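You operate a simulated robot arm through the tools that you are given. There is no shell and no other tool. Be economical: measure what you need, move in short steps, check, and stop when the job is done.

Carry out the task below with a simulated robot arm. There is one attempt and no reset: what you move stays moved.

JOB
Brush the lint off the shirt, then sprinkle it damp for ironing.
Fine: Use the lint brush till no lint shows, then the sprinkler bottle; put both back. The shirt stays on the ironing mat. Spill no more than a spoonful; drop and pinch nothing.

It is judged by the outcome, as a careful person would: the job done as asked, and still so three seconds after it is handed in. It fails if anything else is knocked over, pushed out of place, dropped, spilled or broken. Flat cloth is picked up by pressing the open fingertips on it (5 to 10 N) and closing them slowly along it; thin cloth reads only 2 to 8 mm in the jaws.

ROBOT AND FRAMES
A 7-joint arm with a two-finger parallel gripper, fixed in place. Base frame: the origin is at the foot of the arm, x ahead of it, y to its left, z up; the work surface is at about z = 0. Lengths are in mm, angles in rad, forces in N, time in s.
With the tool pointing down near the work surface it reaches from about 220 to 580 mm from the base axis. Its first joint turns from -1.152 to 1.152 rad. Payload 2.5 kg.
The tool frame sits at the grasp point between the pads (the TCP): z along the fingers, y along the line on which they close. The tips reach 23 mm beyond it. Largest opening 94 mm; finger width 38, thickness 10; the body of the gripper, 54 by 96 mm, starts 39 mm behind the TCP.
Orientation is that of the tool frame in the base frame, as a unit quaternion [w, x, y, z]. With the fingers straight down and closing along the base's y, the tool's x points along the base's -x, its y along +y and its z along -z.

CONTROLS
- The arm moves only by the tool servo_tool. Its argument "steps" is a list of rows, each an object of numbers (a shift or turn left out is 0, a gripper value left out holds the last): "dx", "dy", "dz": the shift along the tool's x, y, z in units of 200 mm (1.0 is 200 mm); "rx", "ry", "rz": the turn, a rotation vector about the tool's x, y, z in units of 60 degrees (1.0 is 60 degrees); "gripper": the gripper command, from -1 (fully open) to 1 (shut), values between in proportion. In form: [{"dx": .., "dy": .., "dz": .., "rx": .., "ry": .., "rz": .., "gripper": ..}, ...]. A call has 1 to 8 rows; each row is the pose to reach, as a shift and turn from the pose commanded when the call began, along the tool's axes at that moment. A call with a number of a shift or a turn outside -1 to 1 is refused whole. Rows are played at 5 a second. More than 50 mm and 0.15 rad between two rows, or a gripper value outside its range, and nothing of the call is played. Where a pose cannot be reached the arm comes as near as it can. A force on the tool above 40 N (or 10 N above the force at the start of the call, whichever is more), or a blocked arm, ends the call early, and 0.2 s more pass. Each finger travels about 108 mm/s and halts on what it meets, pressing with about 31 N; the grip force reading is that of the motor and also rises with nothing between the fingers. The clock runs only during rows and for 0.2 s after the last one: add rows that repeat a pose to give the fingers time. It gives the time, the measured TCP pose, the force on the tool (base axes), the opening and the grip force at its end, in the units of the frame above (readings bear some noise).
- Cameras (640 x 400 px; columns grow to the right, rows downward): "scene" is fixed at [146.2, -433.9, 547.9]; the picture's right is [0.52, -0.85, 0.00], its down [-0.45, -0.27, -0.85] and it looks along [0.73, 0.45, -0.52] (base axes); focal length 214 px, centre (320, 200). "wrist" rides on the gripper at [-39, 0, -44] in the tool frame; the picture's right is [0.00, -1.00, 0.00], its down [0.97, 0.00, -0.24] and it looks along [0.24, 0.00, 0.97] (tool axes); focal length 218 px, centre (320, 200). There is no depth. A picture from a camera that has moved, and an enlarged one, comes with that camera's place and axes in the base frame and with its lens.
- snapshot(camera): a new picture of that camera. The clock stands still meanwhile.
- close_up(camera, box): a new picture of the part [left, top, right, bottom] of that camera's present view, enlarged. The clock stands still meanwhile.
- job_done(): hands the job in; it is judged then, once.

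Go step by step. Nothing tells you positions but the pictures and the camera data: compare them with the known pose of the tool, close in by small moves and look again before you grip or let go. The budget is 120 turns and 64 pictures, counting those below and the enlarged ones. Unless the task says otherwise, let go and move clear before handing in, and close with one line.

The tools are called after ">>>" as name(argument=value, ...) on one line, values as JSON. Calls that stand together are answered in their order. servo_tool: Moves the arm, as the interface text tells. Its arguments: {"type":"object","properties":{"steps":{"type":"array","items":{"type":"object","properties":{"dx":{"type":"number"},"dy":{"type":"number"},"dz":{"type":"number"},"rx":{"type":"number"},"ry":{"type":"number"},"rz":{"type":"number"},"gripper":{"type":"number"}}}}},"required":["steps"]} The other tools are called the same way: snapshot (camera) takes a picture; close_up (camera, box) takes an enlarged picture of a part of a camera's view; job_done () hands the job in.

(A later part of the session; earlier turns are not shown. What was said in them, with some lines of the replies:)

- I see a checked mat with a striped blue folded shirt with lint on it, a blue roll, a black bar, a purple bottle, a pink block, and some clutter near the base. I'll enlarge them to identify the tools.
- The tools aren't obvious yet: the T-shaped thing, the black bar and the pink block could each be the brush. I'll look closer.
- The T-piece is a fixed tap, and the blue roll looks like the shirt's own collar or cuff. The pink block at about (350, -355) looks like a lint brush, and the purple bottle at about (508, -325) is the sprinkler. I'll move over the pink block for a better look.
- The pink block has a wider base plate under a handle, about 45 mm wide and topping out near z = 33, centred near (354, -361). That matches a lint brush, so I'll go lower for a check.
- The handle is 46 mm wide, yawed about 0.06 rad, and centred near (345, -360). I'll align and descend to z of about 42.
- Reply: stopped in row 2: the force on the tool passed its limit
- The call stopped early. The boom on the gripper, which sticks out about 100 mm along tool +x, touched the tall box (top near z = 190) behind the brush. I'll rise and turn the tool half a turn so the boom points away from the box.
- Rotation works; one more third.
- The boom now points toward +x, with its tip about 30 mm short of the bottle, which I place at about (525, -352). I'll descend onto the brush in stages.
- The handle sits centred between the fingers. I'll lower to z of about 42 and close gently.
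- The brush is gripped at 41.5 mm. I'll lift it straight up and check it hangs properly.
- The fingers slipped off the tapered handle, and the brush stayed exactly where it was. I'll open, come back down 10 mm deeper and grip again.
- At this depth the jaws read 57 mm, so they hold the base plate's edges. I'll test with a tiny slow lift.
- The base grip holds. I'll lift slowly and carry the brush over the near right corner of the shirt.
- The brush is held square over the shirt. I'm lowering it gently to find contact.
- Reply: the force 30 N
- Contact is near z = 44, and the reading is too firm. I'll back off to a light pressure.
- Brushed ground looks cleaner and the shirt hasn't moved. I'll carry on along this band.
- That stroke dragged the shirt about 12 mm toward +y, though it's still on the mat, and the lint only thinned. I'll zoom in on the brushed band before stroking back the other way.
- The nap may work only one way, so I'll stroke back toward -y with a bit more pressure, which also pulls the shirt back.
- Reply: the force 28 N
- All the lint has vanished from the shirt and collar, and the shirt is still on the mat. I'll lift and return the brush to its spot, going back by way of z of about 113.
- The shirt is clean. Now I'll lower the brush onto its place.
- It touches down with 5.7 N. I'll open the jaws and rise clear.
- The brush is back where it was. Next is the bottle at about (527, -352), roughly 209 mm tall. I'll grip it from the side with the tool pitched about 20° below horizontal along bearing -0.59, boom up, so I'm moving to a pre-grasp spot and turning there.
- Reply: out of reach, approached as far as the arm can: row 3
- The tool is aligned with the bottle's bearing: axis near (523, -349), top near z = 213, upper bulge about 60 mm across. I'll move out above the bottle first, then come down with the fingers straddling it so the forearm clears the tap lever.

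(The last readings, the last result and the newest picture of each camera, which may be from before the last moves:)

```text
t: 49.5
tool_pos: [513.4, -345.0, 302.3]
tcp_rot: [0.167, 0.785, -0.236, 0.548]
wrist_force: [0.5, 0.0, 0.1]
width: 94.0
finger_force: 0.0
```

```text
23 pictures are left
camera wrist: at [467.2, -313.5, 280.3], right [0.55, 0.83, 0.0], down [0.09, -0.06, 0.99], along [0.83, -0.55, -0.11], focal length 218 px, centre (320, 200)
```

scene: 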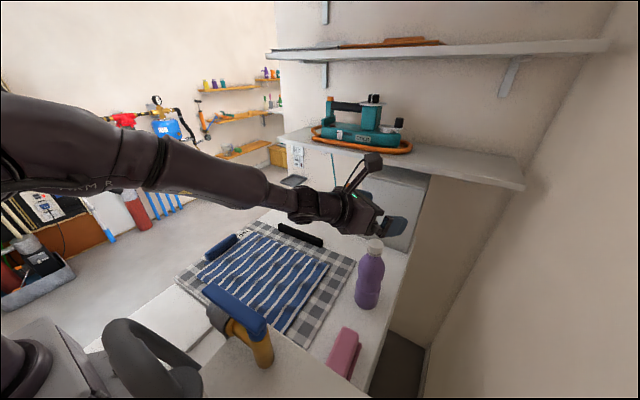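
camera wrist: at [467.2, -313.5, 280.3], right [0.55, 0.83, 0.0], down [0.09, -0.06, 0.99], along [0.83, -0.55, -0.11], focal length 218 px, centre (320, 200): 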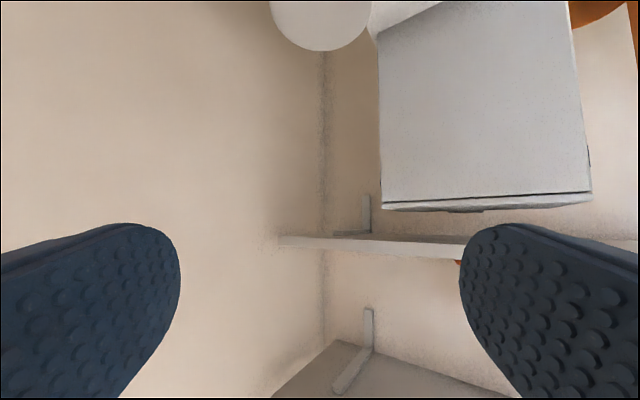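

The cap is centred between the fingers and the forearm is well above the tap. Descending in two stages.

>>> servo_tool(steps=[{"dz": 0.06, "dx": -0.165}, {"dz": 0.12, "dx": -0.33}, {"dz": 0.17, "dx": -0.47}, {"dz": 0.17, "dx": -0.47}])

>>> snapshot(camera="wrist")

>>> snapshot(camera="scene")

```text
t: 50.5
tool_pos: [513.0, -344.6, 199.1]
tcp_rot: [0.168, 0.784, -0.237, 0.548]
wrist_force: [-0.4, 0.4, -0.2]
width: 93.9
finger_force: 0.1
```

```text
22 pictures are left
camera wrist: at [466.6, -314.1, 178.9], right [0.55, 0.83, 0.0], down [0.09, -0.06, 0.99], along [0.83, -0.55, -0.11], focal length 218 px, centre (320, 200)
```

wrist: 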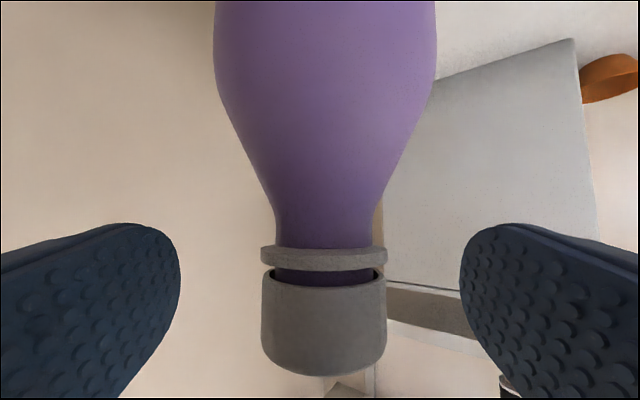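

```text
21 pictures are left
```

scene: 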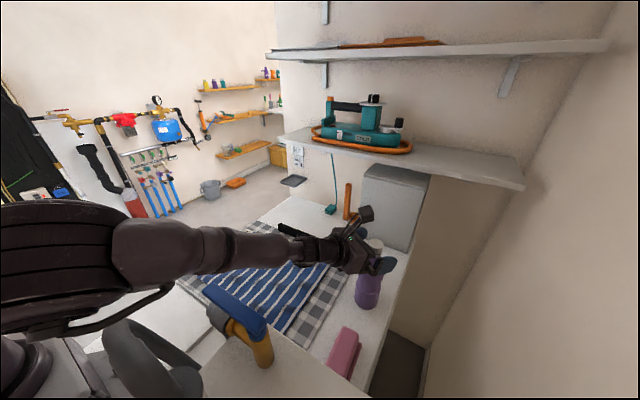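

The forearm is getting close to the tap lever at this heading. I'll rise, swing the heading about 0.5 rad further round so the wrist comes in from the middle of the bench, and look again.

>>> servo_tool(steps=[{"dz": -0.06, "dx": 0.165}, {"dz": -0.12, "dx": 0.33}, {"dz": -0.17, "dx": 0.47}, {"dz": -0.17, "dx": 0.47}])

>>> servo_tool(steps=[{"rx": -0.09, "rz": 0.033}, {"rx": -0.18, "rz": 0.066}, {"rx": -0.27, "rz": 0.099}, {"rx": -0.36, "rz": 0.132}, {"rx": -0.449, "rz": 0.164}, {"rx": -0.449, "rz": 0.164}])

>>> snapshot(camera="scene")

>>> snapshot(camera="wrist")

```text
t: 51.5
tool_pos: [513.8, -343.0, 300.5]
tcp_rot: [0.167, 0.785, -0.236, 0.548]
wrist_force: [0.8, -0.3, -0.4]
width: 94.0
finger_force: 0.1
```

```text
t: 52.9
tool_pos: [513.7, -343.8, 300.5]
tcp_rot: [0.299, 0.701, -0.424, 0.49]
wrist_force: [-0.3, -0.4, -0.4]
width: 94.1
finger_force: 0.0
```

```text
20 pictures are left
```

scene: 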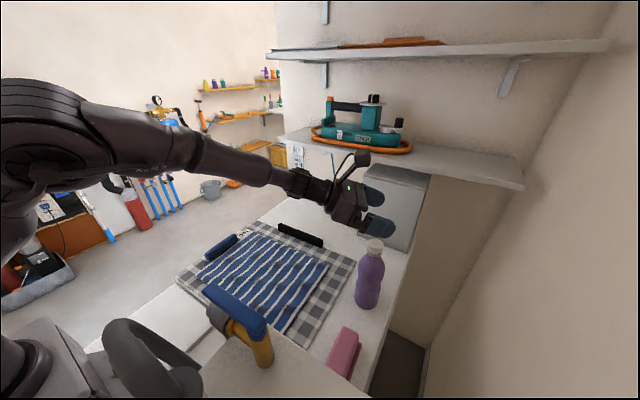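

```text
19 pictures are left
camera wrist: at [488.4, -294.4, 279.5], right [0.89, 0.46, 0.0], down [0.05, -0.09, 0.99], along [0.46, -0.88, -0.11], focal length 218 px, centre (320, 200)
```

wrist: 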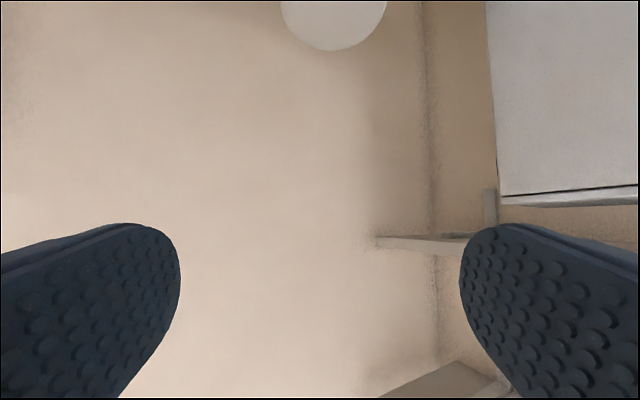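

The new heading keeps the forearm toward the middle, and the cap is 6 mm off centre, which I'll correct. Descending again in stages.

>>> servo_tool(steps=[{"dy": -0.03}, {"dy": -0.03, "dz": 0.06, "dx": -0.165}, {"dy": -0.03, "dz": 0.12, "dx": -0.33}, {"dy": -0.03, "dz": 0.17, "dx": -0.47}, {"dy": -0.03, "dz": 0.22, "dx": -0.6}, {"dy": -0.03, "dz": 0.22, "dx": -0.6}])

>>> snapshot(camera="scene")

>>> snapshot(camera="wrist")

```text
t: 54.3
tool_pos: [521.2, -341.4, 171.7]
tcp_rot: [0.298, 0.701, -0.424, 0.49]
wrist_force: [0.2, 0.6, 0.0]
width: 94.0
finger_force: 0.0
```

```text
18 pictures are left
```

scene: 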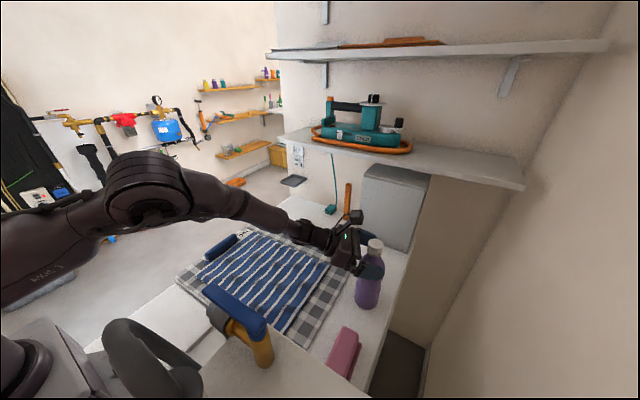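

```text
17 pictures are left
camera wrist: at [494.4, -293.1, 151.7], right [0.89, 0.46, 0.0], down [0.05, -0.09, 0.99], along [0.46, -0.88, -0.11], focal length 218 px, centre (320, 200)
```

wrist: 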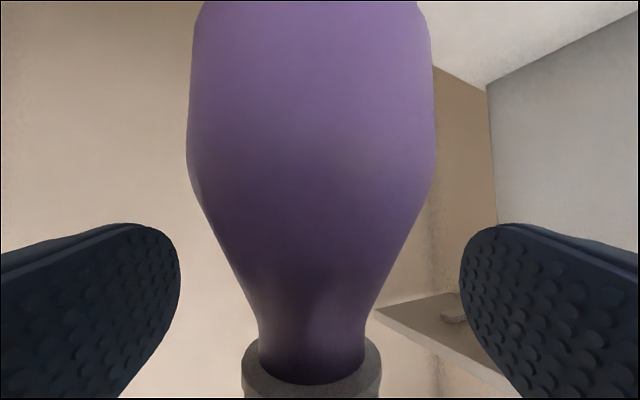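

Good clearance now, and the bottle is centred. Final descent to z of about 118, then close slowly.

>>> servo_tool(steps=[{"dy": 0.005, "dz": 0.03, "dx": -0.085}, {"dy": 0.008, "dz": 0.06, "dx": -0.17}, {"dy": 0.008, "dz": 0.092, "dx": -0.252}, {"dy": 0.008, "dz": 0.092, "dx": -0.252}])

>>> servo_tool(steps=[{"gripper": -0.7}, {"gripper": -0.5}, {"gripper": -0.4}, {"gripper": -0.3}, {"gripper": -0.2}, {"gripper": -0.1}, {"gripper": -0.1}])

>>> snapshot(camera="wrist")

```text
t: 55.3
tool_pos: [518.7, -341.4, 118.0]
tcp_rot: [0.298, 0.701, -0.424, 0.489]
wrist_force: [0.3, -0.1, 0.2]
width: 94.0
finger_force: 0.2
```

```text
t: 56.9
tool_pos: [519.0, -342.4, 118.6]
tcp_rot: [0.297, 0.702, -0.423, 0.49]
wrist_force: [-1.1, 0.2, 1.0]
width: 61.3
finger_force: 30.7
```

```text
16 pictures are left
camera wrist: at [492.4, -293.0, 97.6], right [0.89, 0.46, 0.0], down [0.05, -0.09, 0.99], along [0.46, -0.88, -0.11], focal length 218 px, centre (320, 200)
```

wrist: 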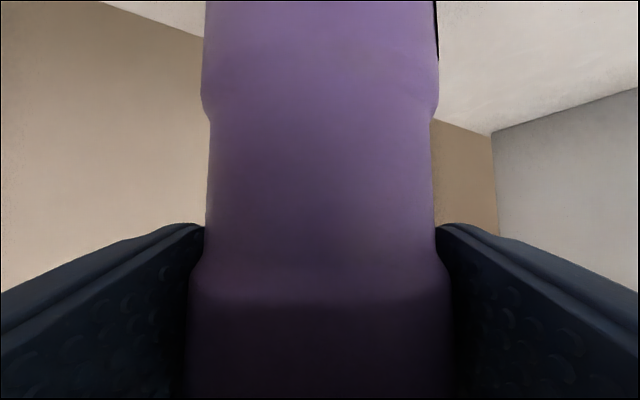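

Firm grip at 61.3 mm. I'll test with a slow vertical lift.

>>> servo_tool(steps=[{"dz": -0.017, "dx": 0.047}, {"dz": -0.034, "dx": 0.094}, {"dz": -0.051, "dx": 0.141}, {"dz": -0.068, "dx": 0.188}, {"dz": -0.12, "dx": 0.33}, {"dz": -0.17, "dx": 0.47}, {"dz": -0.24, "dx": 0.66}, {"dz": -0.24, "dx": 0.66}])

>>> snapshot(camera="scene")

```text
t: 58.7
tool_pos: [518.7, -343.9, 257.6]
tcp_rot: [0.298, 0.702, -0.424, 0.489]
wrist_force: [0.8, 0.4, -2.4]
width: 61.3
finger_force: 31.3
```

```text
15 pictures are left
```

scene: 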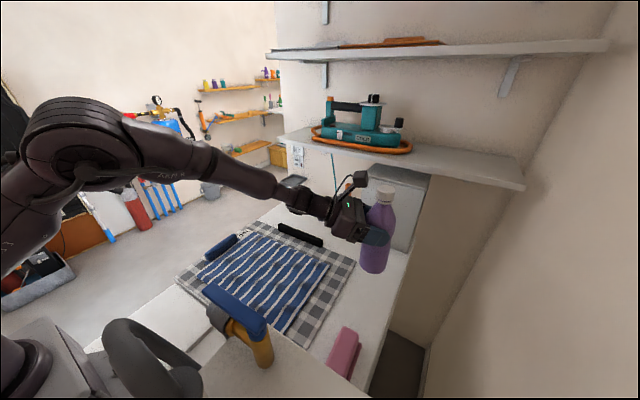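

The bottle is held, upright and steady. Carrying it upright to a spot over the shirt.

>>> servo_tool(steps=[{"dx": -0.037, "dy": -0.007, "dz": -0.135}, {"dx": -0.075, "dy": -0.014, "dz": -0.27}, {"dx": -0.112, "dy": -0.021, "dz": -0.405}, {"dx": -0.15, "dy": -0.028, "dz": -0.54}, {"dx": -0.187, "dy": -0.035, "dz": -0.675}, {"dx": -0.187, "dy": -0.035, "dz": -0.675}])

>>> servo_tool(steps=[{"dx": -0.037, "dy": -0.007, "dz": -0.135}, {"dx": -0.075, "dy": -0.014, "dz": -0.27}, {"dx": -0.112, "dy": -0.021, "dz": -0.405}, {"dx": -0.15, "dy": -0.028, "dz": -0.54}, {"dx": -0.187, "dy": -0.035, "dz": -0.675}, {"dx": -0.187, "dy": -0.035, "dz": -0.675}])

>>> snapshot(camera="scene")

```text
t: 60.1
tool_pos: [460.6, -215.6, 271.7]
tcp_rot: [0.298, 0.702, -0.424, 0.49]
wrist_force: [0.5, 0.4, -3.2]
width: 61.3
finger_force: 30.8
```

```text
t: 61.5
tool_pos: [402.7, -86.0, 281.9]
tcp_rot: [0.298, 0.702, -0.423, 0.49]
wrist_force: [-0.1, -0.3, -2.7]
width: 61.0
finger_force: 30.5
```

```text
14 pictures are left
```

scene: 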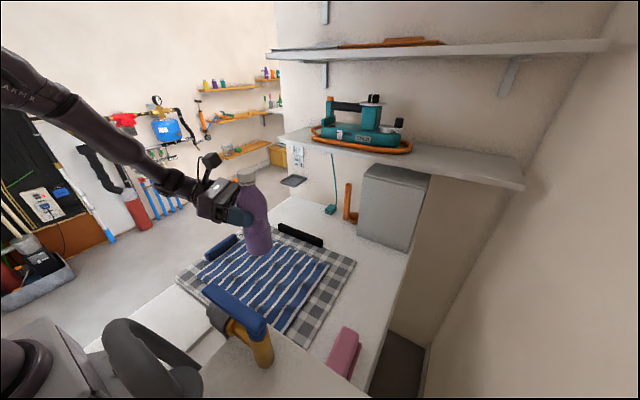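

>>> servo_tool(steps=[{"rz": -0.125}, {"rz": -0.25}, {"rz": -0.375}, {"rz": -0.5}, {"rz": -0.625}, {"rz": -0.75}, {"rz": -0.875}, {"rz": -1.0}])

>>> servo_tool(steps=[{"rz": -0.125}, {"rz": -0.25}, {"rz": -0.375}, {"rz": -0.5}, {"rz": -0.5}])

>>> snapshot(camera="scene")

```text
t: 63.3
tool_pos: [402.2, -88.1, 281.5]
tcp_rot: [0.503, 0.819, -0.015, 0.274]
wrist_force: [0.4, 0.8, -2.0]
width: 61.4
finger_force: 31.4
```

```text
t: 64.5
tool_pos: [401.7, -87.7, 280.6]
tcp_rot: [0.557, 0.795, 0.198, 0.136]
wrist_force: [0.1, -0.2, -2.7]
width: 61.2
finger_force: 30.7
```

```text
13 pictures are left
```

scene: 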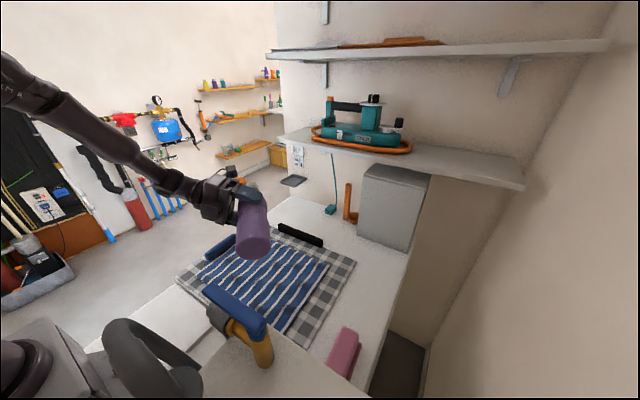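

The roll works. I'll lower a bit and tip it further so that it sprinkles over the middle of the shirt.

>>> servo_tool(steps=[{"dy": -0.15, "dz": 0.055}, {"dy": -0.3, "dz": 0.11}, {"dy": -0.33, "dz": 0.12}])

>>> servo_tool(steps=[{"rz": -0.14}, {"rz": -0.28}, {"rz": -0.42}, {"rz": -0.56}, {"rz": -0.7}, {"rz": -0.7}])

>>> snapshot(camera="scene")

```text
t: 65.3
tool_pos: [401.8, -89.2, 210.3]
tcp_rot: [0.558, 0.795, 0.196, 0.135]
wrist_force: [-0.7, 0.2, -2.9]
width: 61.2
finger_force: 30.9
```

```text
t: 66.7
tool_pos: [401.9, -87.9, 209.5]
tcp_rot: [0.569, 0.671, 0.469, -0.073]
wrist_force: [-0.9, -0.5, -2.1]
width: 61.3
finger_force: 31.0
```

```text
12 pictures are left
```

scene: 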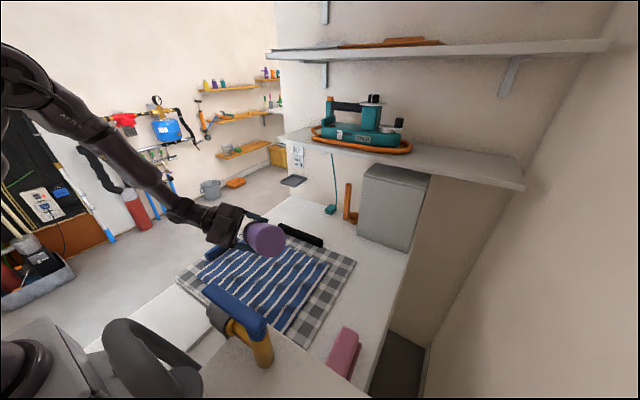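

>>> servo_tool(steps=[{"rz": -0.14}, {"rz": -0.28}, {"rz": -0.42}, {"rz": -0.55}, {"rz": -0.55}, {"rz": -0.55}])

>>> close_up(camera="scene", box=[170, 170, 360, 345])

```text
t: 68.1
tool_pos: [401.5, -89.4, 211.1]
tcp_rot: [0.525, 0.511, 0.64, -0.233]
wrist_force: [0.1, 0.3, -1.8]
width: 61.3
finger_force: 30.9
```

```text
2.29 times, centred on (265, 258) of scene
camera zoom: at [146.2, -433.9, 547.9], right [0.52, -0.85, 0.0], down [-0.45, -0.27, -0.85], along [0.73, 0.45, -0.52], focal length 490 px, centre (446, 69)
```

zoom: 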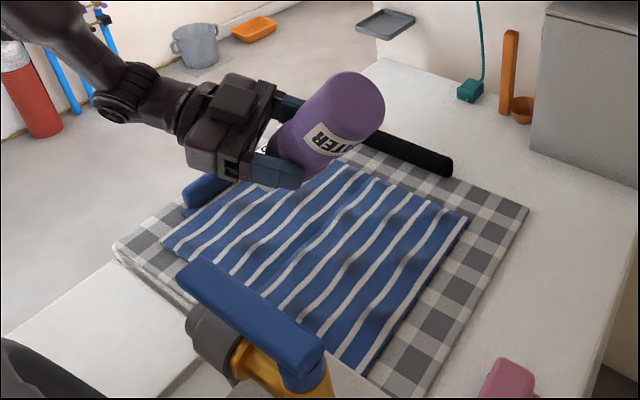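

No dampness shows yet, so a sprinkler probably wants shaking. I'll give it short vertical shakes here.

>>> servo_tool(steps=[{"dx": -0.137, "dy": 0.036, "dz": -0.051}, {}, {"dx": -0.137, "dy": 0.036, "dz": -0.051}, {}, {"dx": -0.137, "dy": 0.036, "dz": -0.051}, {}])

>>> snapshot(camera="wrist")

>>> close_up(camera="scene", box=[170, 170, 360, 345])

```text
t: 69.5
tool_pos: [399.5, -88.4, 210.2]
tcp_rot: [0.525, 0.511, 0.64, -0.232]
wrist_force: [0.2, -0.1, -2.7]
width: 61.3
finger_force: 31.0
```

```text
10 pictures are left
camera wrist: at [376.7, -67.3, 261.3], right [-0.9, -0.37, -0.24], down [-0.03, 0.6, -0.8], along [0.44, -0.71, -0.55], focal length 218 px, centre (320, 200)
```

wrist: 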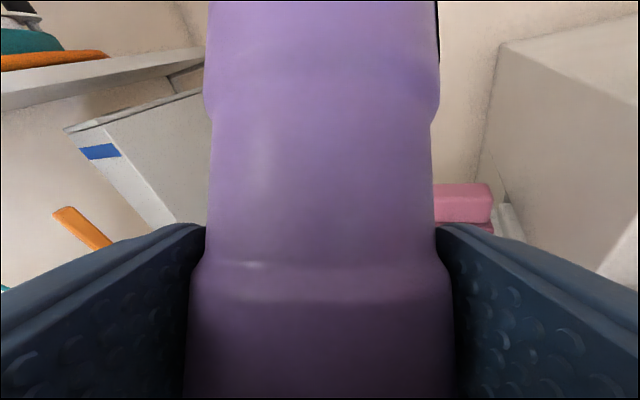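

```text
2.29 times, centred on (265, 258) of scene
camera zoom: at [146.2, -433.9, 547.9], right [0.52, -0.85, 0.0], down [-0.45, -0.27, -0.85], along [0.73, 0.45, -0.52], focal length 490 px, centre (446, 69)
```

zoom: 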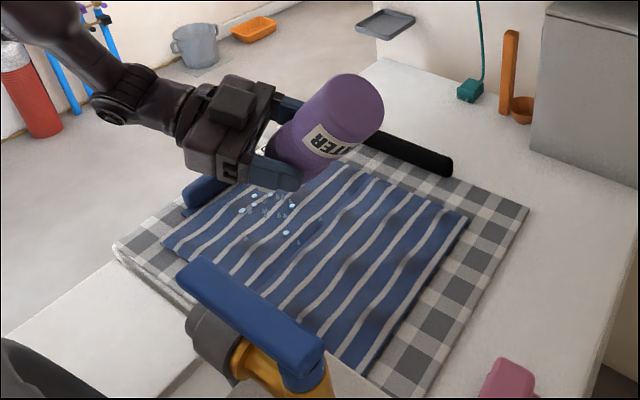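

Shaking sprinkles drops onto the shirt. I'll shake again a bit further toward the middle and right for even damping.

>>> servo_tool(steps=[{"dx": -0.065, "dz": 0.18}, {"dx": -0.13, "dy": 0.005, "dz": 0.357}, {"dx": -0.267, "dy": 0.041, "dz": 0.306}, {"dx": -0.13, "dy": 0.005, "dz": 0.357}, {"dx": -0.267, "dy": 0.041, "dz": 0.306}, {"dx": -0.13, "dy": 0.005, "dz": 0.357}, {"dx": -0.267, "dy": 0.041, "dz": 0.306}, {"dx": -0.13, "dy": 0.005, "dz": 0.357}])

>>> close_up(camera="scene", box=[170, 170, 360, 345])

```text
t: 71.3
tool_pos: [432.7, -158.0, 210.4]
tcp_rot: [0.525, 0.511, 0.64, -0.232]
wrist_force: [-0.5, 0.5, -3.3]
width: 61.1
finger_force: 31.0
```

```text
2.29 times, centred on (265, 258) of scene
camera zoom: at [146.2, -433.9, 547.9], right [0.52, -0.85, 0.0], down [-0.45, -0.27, -0.85], along [0.73, 0.45, -0.52], focal length 490 px, centre (446, 69)
```

zoom: 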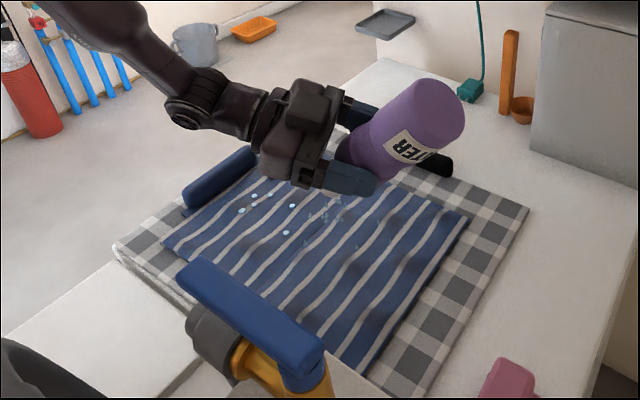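

The drops are landing on the shirt and it's darkening. One more bout a little further right.

>>> servo_tool(steps=[{"dx": -0.05, "dz": 0.125}, {"dx": -0.095, "dz": 0.25}, {"dx": -0.232, "dy": 0.036, "dz": 0.199}, {"dx": -0.095, "dz": 0.25}, {"dx": -0.232, "dy": 0.036, "dz": 0.199}, {"dx": -0.095, "dz": 0.25}, {"dx": -0.232, "dy": 0.036, "dz": 0.199}, {"dx": -0.095, "dz": 0.25}])

>>> close_up(camera="scene", box=[170, 170, 360, 345])

```text
t: 73.1
tool_pos: [452.1, -209.3, 210.7]
tcp_rot: [0.524, 0.511, 0.641, -0.231]
wrist_force: [-0.6, -0.3, -3.1]
width: 61.2
finger_force: 31.3
```

```text
2.29 times, centred on (265, 258) of scene
camera zoom: at [146.2, -433.9, 547.9], right [0.52, -0.85, 0.0], down [-0.45, -0.27, -0.85], along [0.73, 0.45, -0.52], focal length 490 px, centre (446, 69)
```

zoom: 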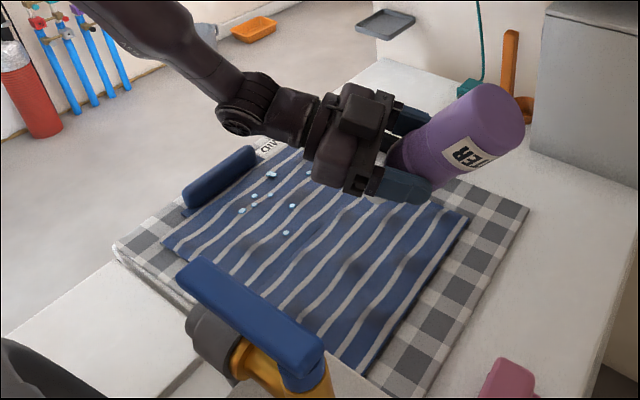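

Good coverage right and near. One last short bout toward the back-left, then I'll check.

>>> servo_tool(steps=[{"dx": 0.082, "dy": 0.102, "dz": -0.148}, {"dx": 0.165, "dy": 0.204, "dz": -0.297}, {"dx": 0.247, "dy": 0.306, "dz": -0.445}, {"dx": 0.11, "dy": 0.342, "dz": -0.496}, {"dx": 0.247, "dy": 0.306, "dz": -0.445}, {"dx": 0.11, "dy": 0.342, "dz": -0.496}, {"dx": 0.247, "dy": 0.306, "dz": -0.445}, {"dx": 0.11, "dy": 0.342, "dz": -0.496}])

>>> servo_tool(steps=[{"rz": 0.14}, {"rz": 0.28}, {"rz": 0.42}, {"rz": 0.56}, {"rz": 0.7}, {"rz": 0.84}, {"rz": 0.98}])

>>> servo_tool(steps=[{"rz": 0.14}, {"rz": 0.28}, {"rz": 0.42}, {"rz": 0.56}, {"rz": 0.7}, {"rz": 0.84}, {"rz": 0.98}])

>>> servo_tool(steps=[{"rz": 0.14}, {"rz": 0.28}, {"rz": 0.42}, {"rz": 0.56}, {"rz": 0.7}, {"rz": 0.79}, {"rz": 0.79}])

>>> close_up(camera="scene", box=[170, 170, 360, 345])

```text
t: 74.9
tool_pos: [472.5, -90.9, 241.7]
tcp_rot: [0.524, 0.512, 0.64, -0.232]
wrist_force: [-0.1, 0.2, -2.4]
width: 61.0
finger_force: 30.4
```

```text
t: 76.5
tool_pos: [471.8, -93.0, 240.8]
tcp_rot: [0.57, 0.761, 0.304, 0.057]
wrist_force: [-0.1, 0.4, -2.8]
width: 61.1
finger_force: 30.9
```

```text
t: 78.1
tool_pos: [472.2, -90.4, 241.6]
tcp_rot: [0.47, 0.812, -0.107, 0.329]
wrist_force: [0.5, 0.6, -3.4]
width: 60.9
finger_force: 31.4
```

```text
t: 79.7
tool_pos: [470.9, -91.0, 240.3]
tcp_rot: [0.298, 0.701, -0.424, 0.49]
wrist_force: [0.8, -0.6, -1.9]
width: 61.2
finger_force: 31.1
```

```text
2.29 times, centred on (265, 258) of scene
camera zoom: at [146.2, -433.9, 547.9], right [0.52, -0.85, 0.0], down [-0.45, -0.27, -0.85], along [0.73, 0.45, -0.52], focal length 490 px, centre (446, 69)
```

zoom: 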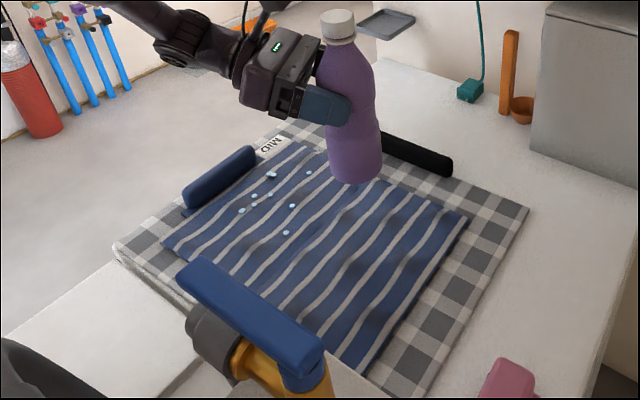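

The shirt is evenly damp, nothing has spilled on the mat or bench, and the bottle is upright again. Now I'll carry it back over its spot.

>>> servo_tool(steps=[{"dx": 0.05, "dy": 0.037, "dz": 0.1125}, {"dx": 0.1, "dy": 0.074, "dz": 0.225}, {"dx": 0.15, "dy": 0.111, "dz": 0.3375}, {"dx": 0.2, "dy": 0.149, "dz": 0.45}, {"dx": 0.25, "dy": 0.186, "dz": 0.5625}, {"dx": 0.25, "dy": 0.186, "dz": 0.5625}])

>>> servo_tool(steps=[{"dx": 0.05, "dy": 0.037, "dz": 0.1125}, {"dx": 0.1, "dy": 0.074, "dz": 0.225}, {"dx": 0.15, "dy": 0.111, "dz": 0.3375}, {"dx": 0.2, "dy": 0.149, "dz": 0.45}, {"dx": 0.25, "dy": 0.186, "dz": 0.5625}, {"dx": 0.25, "dy": 0.186, "dz": 0.5625}])

```text
t: 81.1
tool_pos: [497.9, -217.0, 249.1]
tcp_rot: [0.298, 0.701, -0.424, 0.489]
wrist_force: [0.0, 0.0, -2.8]
width: 60.8
finger_force: 30.9
```

```text
t: 82.5
tool_pos: [521.0, -342.4, 257.2]
tcp_rot: [0.298, 0.702, -0.423, 0.49]
wrist_force: [0.2, 0.7, -2.8]
width: 61.2
finger_force: 30.9
```

>>> servo_tool(steps=[{"dx": -0.14, "dz": 0.051}, {"dx": -0.28, "dz": 0.102}, {"dx": -0.42, "dz": 0.153}, {"dx": -0.54, "dz": 0.197}, {"dx": -0.62, "dz": 0.226}, {"dx": -0.62, "dz": 0.226}])

>>> servo_tool(steps=[{"dx": -0.009, "dz": 0.003}, {"dx": -0.018, "dz": 0.006}, {"dx": -0.027, "dz": 0.01}, {"dx": -0.027, "dz": 0.01}])

>>> snapshot(camera="scene")

```text
t: 83.9
tool_pos: [520.6, -341.8, 124.8]
tcp_rot: [0.298, 0.701, -0.423, 0.49]
wrist_force: [-0.4, -0.6, -2.9]
width: 61.1
finger_force: 31.1
```

```text
t: 84.9
tool_pos: [519.7, -344.5, 119.3]
tcp_rot: [0.299, 0.701, -0.424, 0.489]
wrist_force: [-0.1, 0.0, -2.8]
width: 61.4
finger_force: 31.1
```

```text
5 pictures are left
```

scene: 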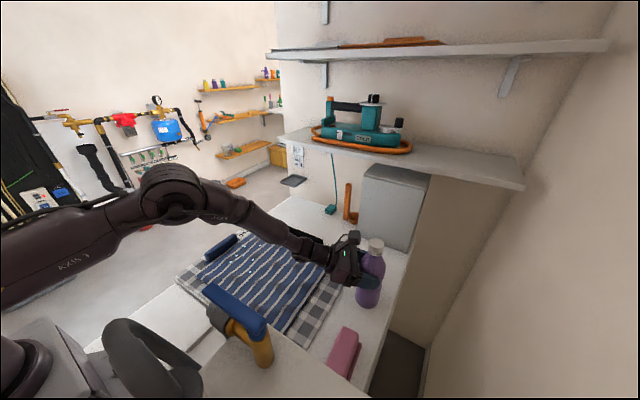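

Still hanging slightly, with -2.8 N on the tool. I'll lower in half-millimetre steps until the weight is taken.

>>> servo_tool(steps=[{"dx": -0.004, "dz": 0.0015}, {"dx": -0.007, "dz": 0.0025}, {"dx": -0.007, "dz": 0.0025}])

```text
t: 85.7
tool_pos: [520.4, -343.2, 117.8]
tcp_rot: [0.299, 0.701, -0.423, 0.49]
wrist_force: [0.1, -0.3, -1.7]
width: 61.1
finger_force: 30.9
```

>>> servo_tool(steps=[{"dx": -0.003, "dz": 0.001}, {"dx": -0.005, "dz": 0.002}, {"dx": -0.005, "dz": 0.002}])

```text
t: 86.5
tool_pos: [519.9, -343.7, 120.0]
tcp_rot: [0.297, 0.701, -0.423, 0.49]
wrist_force: [1.6, 1.2, 5.5]
width: 61.1
finger_force: 31.5
```

The bottle is standing on the bench. I'll open slowly, then rise straight up off it.

>>> servo_tool(steps=[{"gripper": -0.32}, {"gripper": -0.4}, {"gripper": -0.6}, {"gripper": -0.8}, {"gripper": -1}, {"gripper": -1}])

>>> snapshot(camera="wrist")

```text
t: 87.9
tool_pos: [519.6, -342.7, 118.2]
tcp_rot: [0.298, 0.701, -0.423, 0.49]
wrist_force: [0.5, -0.7, 1.1]
width: 94.1
finger_force: 0.0
```

```text
4 pictures are left
camera wrist: at [493.3, -293.9, 96.6], right [0.89, 0.46, 0.0], down [0.05, -0.09, 0.99], along [0.46, -0.88, -0.11], focal length 218 px, centre (320, 200)
```

wrist: 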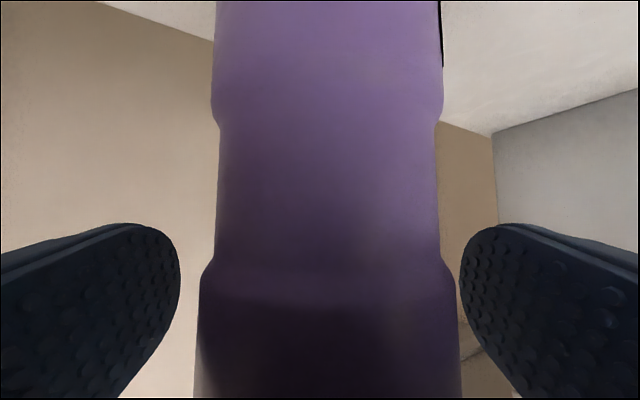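

The bottle is standing free between the fingers. Rising straight up and retreating.

>>> servo_tool(steps=[{"dx": 0.14, "dz": -0.051}, {"dx": 0.28, "dz": -0.102}, {"dx": 0.42, "dz": -0.153}, {"dx": 0.56, "dz": -0.204}, {"dx": 0.7, "dz": -0.255}, {"dx": 0.86, "dz": -0.313}, {"dx": 0.86, "dz": -0.313}])

>>> servo_tool(steps=[{"dz": -0.2, "dx": 0.05}, {"dz": -0.4, "dx": 0.1}, {"dz": -0.6, "dx": 0.15}, {"dz": -0.6, "dx": 0.15}])

>>> snapshot(camera="scene")

>>> close_up(camera="scene", box=[170, 210, 400, 390])

```text
t: 89.5
tool_pos: [522.3, -343.8, 301.1]
tcp_rot: [0.298, 0.701, -0.423, 0.49]
wrist_force: [-1.0, 0.4, -0.3]
width: 93.9
finger_force: 0.0
```

```text
t: 90.5
tool_pos: [473.5, -252.0, 370.4]
tcp_rot: [0.299, 0.701, -0.423, 0.49]
wrist_force: [-0.1, -0.4, -1.1]
width: 94.0
finger_force: 0.0
```

```text
3 pictures are left
```

scene: 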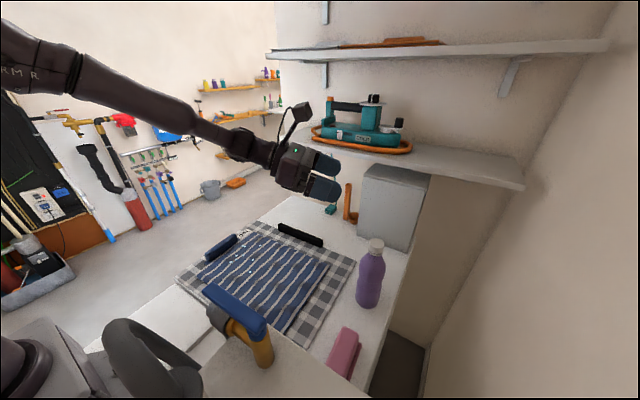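

```text
2.22 times, centred on (285, 300) of scene
camera zoom: at [146.2, -433.9, 547.9], right [0.52, -0.85, 0.0], down [-0.45, -0.27, -0.85], along [0.73, 0.45, -0.52], focal length 477 px, centre (398, -22)
```

zoom: 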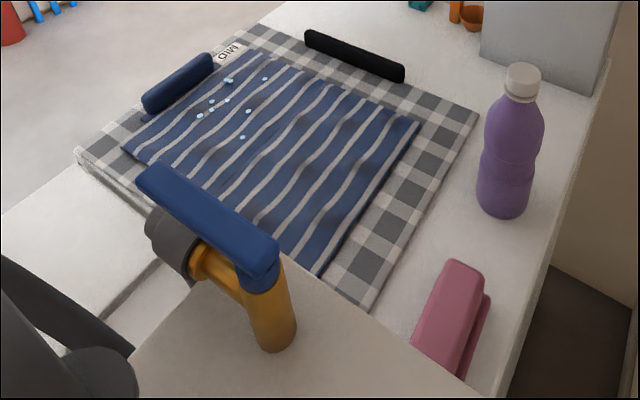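

The shirt shows no lint, is evenly damp and lies on the mat. The brush and bottle are back in their places and the arm is clear, so I'm handing in.

>>> job_done()

```text
The job is handed in.
```

The shirt is brushed free of visible lint and sprinkled damp, and both the lint brush and the sprinkler bottle are back where they stood. Brushing dragged the shirt about 12 mm, but it is still on the mat, and I saw no water spilled off it.
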